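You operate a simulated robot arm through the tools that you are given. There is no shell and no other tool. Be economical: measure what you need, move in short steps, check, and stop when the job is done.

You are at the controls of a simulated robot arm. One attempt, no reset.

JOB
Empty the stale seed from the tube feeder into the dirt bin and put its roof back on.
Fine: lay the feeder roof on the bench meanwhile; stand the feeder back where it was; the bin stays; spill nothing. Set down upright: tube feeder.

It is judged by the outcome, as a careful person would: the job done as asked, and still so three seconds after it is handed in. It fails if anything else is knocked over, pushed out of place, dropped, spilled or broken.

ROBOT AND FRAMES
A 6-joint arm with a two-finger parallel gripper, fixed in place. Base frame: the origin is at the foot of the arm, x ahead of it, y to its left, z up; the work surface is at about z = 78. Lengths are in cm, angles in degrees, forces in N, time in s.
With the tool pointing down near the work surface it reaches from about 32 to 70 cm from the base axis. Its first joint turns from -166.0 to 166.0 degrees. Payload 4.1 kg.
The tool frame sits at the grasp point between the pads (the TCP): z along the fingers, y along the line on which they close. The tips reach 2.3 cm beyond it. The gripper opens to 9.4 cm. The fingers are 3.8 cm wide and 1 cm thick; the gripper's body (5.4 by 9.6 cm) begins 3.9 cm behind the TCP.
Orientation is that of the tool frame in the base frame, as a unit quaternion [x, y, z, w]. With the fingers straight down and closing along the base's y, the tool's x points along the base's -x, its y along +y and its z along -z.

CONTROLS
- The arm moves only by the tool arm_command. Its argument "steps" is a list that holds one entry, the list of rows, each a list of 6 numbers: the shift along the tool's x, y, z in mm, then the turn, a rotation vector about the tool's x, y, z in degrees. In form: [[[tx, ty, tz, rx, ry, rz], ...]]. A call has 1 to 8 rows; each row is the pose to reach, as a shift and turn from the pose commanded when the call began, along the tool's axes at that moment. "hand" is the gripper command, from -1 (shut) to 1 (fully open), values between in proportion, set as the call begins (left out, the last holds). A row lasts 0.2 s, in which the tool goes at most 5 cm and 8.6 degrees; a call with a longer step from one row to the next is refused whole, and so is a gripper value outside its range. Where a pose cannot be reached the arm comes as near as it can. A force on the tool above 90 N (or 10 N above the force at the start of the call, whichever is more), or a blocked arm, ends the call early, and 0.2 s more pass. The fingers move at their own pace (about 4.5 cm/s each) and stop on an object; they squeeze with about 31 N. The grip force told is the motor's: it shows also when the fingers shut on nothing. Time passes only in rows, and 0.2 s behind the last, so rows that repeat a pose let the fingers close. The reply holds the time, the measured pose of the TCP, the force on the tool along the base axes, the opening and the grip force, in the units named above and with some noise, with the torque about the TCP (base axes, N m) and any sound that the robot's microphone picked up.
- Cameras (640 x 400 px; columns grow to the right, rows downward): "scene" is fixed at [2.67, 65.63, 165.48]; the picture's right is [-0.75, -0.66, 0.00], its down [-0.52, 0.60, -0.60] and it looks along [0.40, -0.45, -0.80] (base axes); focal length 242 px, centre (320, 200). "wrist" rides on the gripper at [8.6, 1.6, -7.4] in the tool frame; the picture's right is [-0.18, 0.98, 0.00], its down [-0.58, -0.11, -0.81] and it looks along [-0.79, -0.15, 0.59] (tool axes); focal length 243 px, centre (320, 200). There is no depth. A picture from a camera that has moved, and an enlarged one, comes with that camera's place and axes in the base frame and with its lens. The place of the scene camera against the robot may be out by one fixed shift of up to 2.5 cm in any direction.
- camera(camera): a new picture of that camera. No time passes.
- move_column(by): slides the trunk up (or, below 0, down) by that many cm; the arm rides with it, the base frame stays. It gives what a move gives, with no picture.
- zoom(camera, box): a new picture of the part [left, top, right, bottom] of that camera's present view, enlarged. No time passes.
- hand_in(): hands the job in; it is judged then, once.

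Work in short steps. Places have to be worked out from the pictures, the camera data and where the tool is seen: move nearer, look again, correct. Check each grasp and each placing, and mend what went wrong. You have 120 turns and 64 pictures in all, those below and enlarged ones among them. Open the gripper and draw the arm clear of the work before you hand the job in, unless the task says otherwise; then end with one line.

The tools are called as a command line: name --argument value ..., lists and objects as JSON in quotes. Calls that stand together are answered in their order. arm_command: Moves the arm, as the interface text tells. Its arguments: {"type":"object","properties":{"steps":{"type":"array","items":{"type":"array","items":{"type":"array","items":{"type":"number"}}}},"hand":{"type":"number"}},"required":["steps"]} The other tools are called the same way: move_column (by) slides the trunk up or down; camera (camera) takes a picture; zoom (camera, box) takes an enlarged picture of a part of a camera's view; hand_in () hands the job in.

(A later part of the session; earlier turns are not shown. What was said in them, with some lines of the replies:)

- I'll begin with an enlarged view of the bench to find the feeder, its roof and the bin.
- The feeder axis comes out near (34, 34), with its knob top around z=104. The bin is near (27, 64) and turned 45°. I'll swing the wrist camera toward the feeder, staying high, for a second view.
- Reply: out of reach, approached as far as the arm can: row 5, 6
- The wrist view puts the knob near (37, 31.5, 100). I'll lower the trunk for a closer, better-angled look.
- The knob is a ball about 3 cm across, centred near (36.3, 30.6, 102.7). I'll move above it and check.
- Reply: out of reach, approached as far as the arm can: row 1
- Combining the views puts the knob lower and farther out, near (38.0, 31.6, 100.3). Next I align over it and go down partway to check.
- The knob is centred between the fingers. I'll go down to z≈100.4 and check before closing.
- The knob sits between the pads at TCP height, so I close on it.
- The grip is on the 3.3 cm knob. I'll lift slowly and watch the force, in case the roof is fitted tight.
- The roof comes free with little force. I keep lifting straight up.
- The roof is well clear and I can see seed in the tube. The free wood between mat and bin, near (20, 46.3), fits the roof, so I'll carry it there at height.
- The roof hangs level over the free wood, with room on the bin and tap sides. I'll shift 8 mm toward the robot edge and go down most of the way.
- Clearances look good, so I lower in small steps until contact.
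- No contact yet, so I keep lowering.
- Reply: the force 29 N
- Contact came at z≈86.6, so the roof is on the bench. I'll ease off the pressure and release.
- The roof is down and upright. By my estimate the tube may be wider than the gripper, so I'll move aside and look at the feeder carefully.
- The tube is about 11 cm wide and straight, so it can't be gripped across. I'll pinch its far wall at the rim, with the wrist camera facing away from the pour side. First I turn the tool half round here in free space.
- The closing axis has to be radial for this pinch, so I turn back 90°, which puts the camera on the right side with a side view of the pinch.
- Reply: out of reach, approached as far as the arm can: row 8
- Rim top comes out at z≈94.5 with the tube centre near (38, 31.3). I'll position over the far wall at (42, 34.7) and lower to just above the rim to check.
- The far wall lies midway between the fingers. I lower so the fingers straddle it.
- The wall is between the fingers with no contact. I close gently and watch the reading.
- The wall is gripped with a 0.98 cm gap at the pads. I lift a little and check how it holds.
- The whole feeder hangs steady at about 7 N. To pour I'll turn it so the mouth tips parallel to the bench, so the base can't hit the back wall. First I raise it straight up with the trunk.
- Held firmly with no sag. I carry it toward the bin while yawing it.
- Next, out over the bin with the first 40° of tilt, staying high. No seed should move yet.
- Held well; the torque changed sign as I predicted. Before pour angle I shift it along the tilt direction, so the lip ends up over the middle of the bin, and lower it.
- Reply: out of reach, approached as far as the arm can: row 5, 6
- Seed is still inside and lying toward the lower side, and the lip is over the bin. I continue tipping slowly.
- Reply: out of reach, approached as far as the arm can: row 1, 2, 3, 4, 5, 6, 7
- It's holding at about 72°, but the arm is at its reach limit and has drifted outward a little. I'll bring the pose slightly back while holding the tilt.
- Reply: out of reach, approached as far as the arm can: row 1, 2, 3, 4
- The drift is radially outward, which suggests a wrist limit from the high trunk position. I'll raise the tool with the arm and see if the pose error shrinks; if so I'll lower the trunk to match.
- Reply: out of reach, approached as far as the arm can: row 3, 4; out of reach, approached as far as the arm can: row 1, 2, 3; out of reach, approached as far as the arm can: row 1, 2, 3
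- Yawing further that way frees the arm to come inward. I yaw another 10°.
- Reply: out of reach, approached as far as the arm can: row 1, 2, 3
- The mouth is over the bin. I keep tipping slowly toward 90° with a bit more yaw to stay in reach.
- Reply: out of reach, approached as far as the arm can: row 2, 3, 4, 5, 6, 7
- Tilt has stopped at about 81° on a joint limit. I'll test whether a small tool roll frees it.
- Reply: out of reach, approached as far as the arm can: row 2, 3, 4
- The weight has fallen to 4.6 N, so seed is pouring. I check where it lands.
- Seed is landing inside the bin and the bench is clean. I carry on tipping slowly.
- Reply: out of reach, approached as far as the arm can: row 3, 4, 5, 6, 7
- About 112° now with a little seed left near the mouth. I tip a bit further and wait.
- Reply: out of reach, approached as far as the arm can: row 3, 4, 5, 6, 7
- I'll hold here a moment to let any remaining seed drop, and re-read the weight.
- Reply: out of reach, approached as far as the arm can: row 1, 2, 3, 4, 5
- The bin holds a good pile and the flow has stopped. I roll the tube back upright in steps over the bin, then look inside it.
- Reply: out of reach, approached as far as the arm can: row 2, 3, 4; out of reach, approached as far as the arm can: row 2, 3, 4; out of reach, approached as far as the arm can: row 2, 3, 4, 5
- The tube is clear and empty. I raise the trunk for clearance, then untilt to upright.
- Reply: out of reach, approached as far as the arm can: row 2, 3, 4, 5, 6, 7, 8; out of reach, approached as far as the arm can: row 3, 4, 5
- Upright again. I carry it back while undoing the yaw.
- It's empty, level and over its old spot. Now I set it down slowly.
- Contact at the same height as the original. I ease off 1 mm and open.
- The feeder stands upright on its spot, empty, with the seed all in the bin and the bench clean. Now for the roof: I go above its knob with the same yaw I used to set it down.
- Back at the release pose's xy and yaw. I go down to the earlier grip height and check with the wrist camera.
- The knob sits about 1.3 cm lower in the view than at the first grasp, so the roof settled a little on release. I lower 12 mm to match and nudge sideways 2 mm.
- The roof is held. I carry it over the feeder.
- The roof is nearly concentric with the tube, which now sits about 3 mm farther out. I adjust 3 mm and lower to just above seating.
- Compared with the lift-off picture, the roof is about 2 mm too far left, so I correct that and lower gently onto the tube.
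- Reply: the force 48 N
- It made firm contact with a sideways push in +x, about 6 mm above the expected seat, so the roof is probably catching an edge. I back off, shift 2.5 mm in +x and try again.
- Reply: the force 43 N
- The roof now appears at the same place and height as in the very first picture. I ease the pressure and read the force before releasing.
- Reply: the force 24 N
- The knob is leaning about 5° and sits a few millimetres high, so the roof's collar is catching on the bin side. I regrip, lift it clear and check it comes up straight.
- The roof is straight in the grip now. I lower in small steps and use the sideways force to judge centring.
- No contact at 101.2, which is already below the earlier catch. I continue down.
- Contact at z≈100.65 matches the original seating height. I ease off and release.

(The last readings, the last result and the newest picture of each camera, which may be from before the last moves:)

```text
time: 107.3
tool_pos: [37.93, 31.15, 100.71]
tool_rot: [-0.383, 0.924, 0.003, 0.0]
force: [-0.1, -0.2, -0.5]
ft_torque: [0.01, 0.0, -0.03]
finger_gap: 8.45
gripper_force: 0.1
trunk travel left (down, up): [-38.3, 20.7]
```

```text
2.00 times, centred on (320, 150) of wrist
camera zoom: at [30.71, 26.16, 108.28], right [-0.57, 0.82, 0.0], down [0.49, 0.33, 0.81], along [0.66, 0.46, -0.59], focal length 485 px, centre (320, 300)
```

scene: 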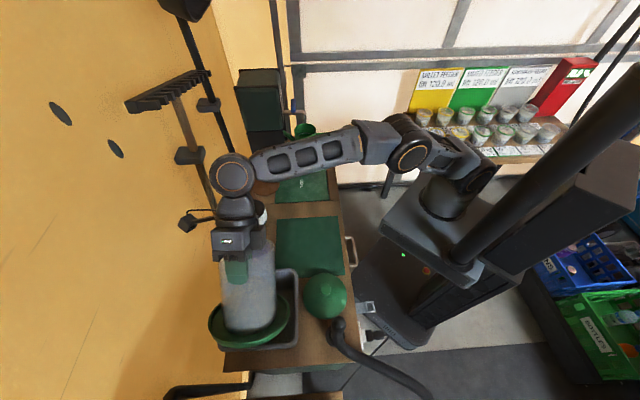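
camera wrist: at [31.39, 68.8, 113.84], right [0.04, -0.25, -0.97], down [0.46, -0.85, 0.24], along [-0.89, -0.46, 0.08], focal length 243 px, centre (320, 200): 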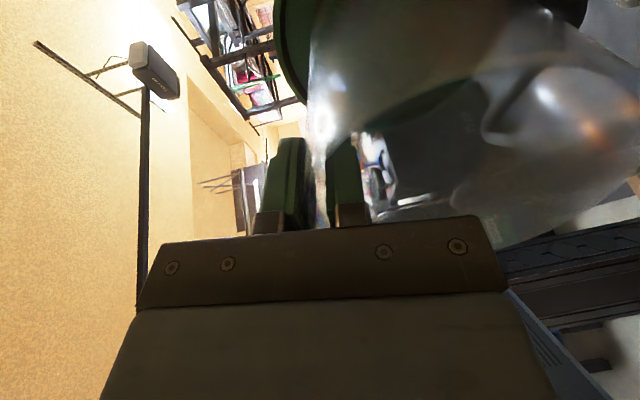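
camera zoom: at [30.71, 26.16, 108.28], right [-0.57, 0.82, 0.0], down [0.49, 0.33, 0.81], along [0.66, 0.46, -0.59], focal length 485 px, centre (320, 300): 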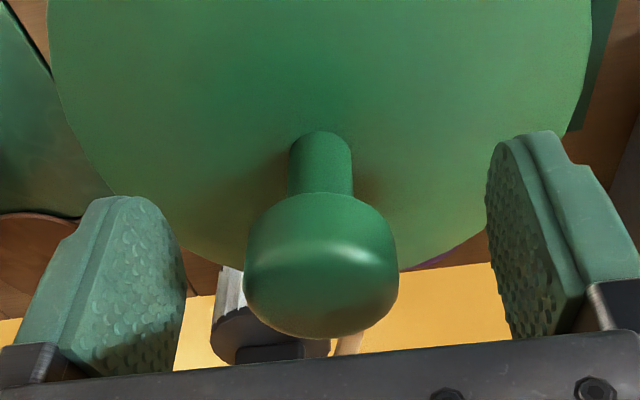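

The roof is level and the view nearly matches the original seated one. I withdraw straight up and away.

arm_command --steps '[[[0, 0, -20, 0, 0, 0], [0, 0, -50, 0, 0, 0], [0, 0, -80, 0, 0, 0], [0, 0, -110, 0, 0, 0], [40, 0, -110, 0, 0, 0], [80, 0, -110, 0, 0, 0]]]'

move_column --by 10

zoom --camera "scene" --box '[200, 170, 380, 350]'

```text
time: 108.7
tool_pos: [32.3, 25.19, 111.58]
tool_rot: [-0.383, 0.924, 0.003, -0.001]
force: [0.0, 0.5, 1.1]
ft_torque: [0.02, 0.01, -0.01]
finger_gap: 8.44
gripper_force: 0.2
trunk travel left (down, up): [-38.3, 20.7]
```

```text
time: 110.0
tool_pos: [32.27, 25.35, 121.58]
tool_rot: [-0.383, 0.924, 0.002, -0.001]
force: [0.1, -0.3, -0.5]
ft_torque: [0.0, 0.01, -0.02]
finger_gap: 8.47
gripper_force: 0.0
trunk travel left (down, up): [-48.3, 10.7]
```

```text
2.22 times, centred on (290, 260) of scene
camera zoom: at [2.67, 65.63, 165.48], right [-0.75, -0.66, 0.0], down [-0.52, 0.6, -0.6], along [0.4, -0.45, -0.8], focal length 539 px, centre (387, 67)
```

zoom: 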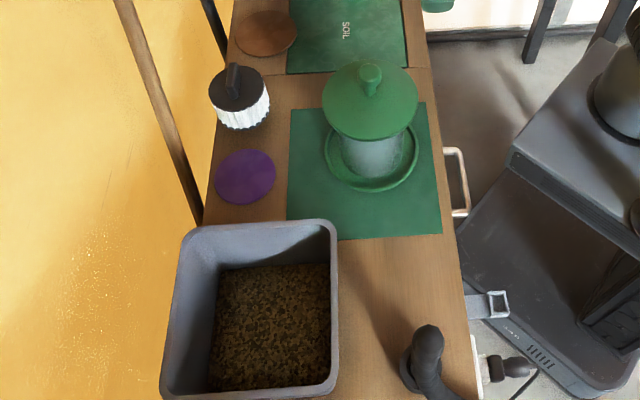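

The feeder is upright on its spot with the roof level. The seed is in the bin, the bench is clean, and the arm is clear with the gripper open, so I hand in.

hand_in

```text
The job is handed in.
```

The stale seed is in the dirt bin with no spill visible, and the tube feeder is empty, standing upright within a few millimetres of where it was, with its roof back on.
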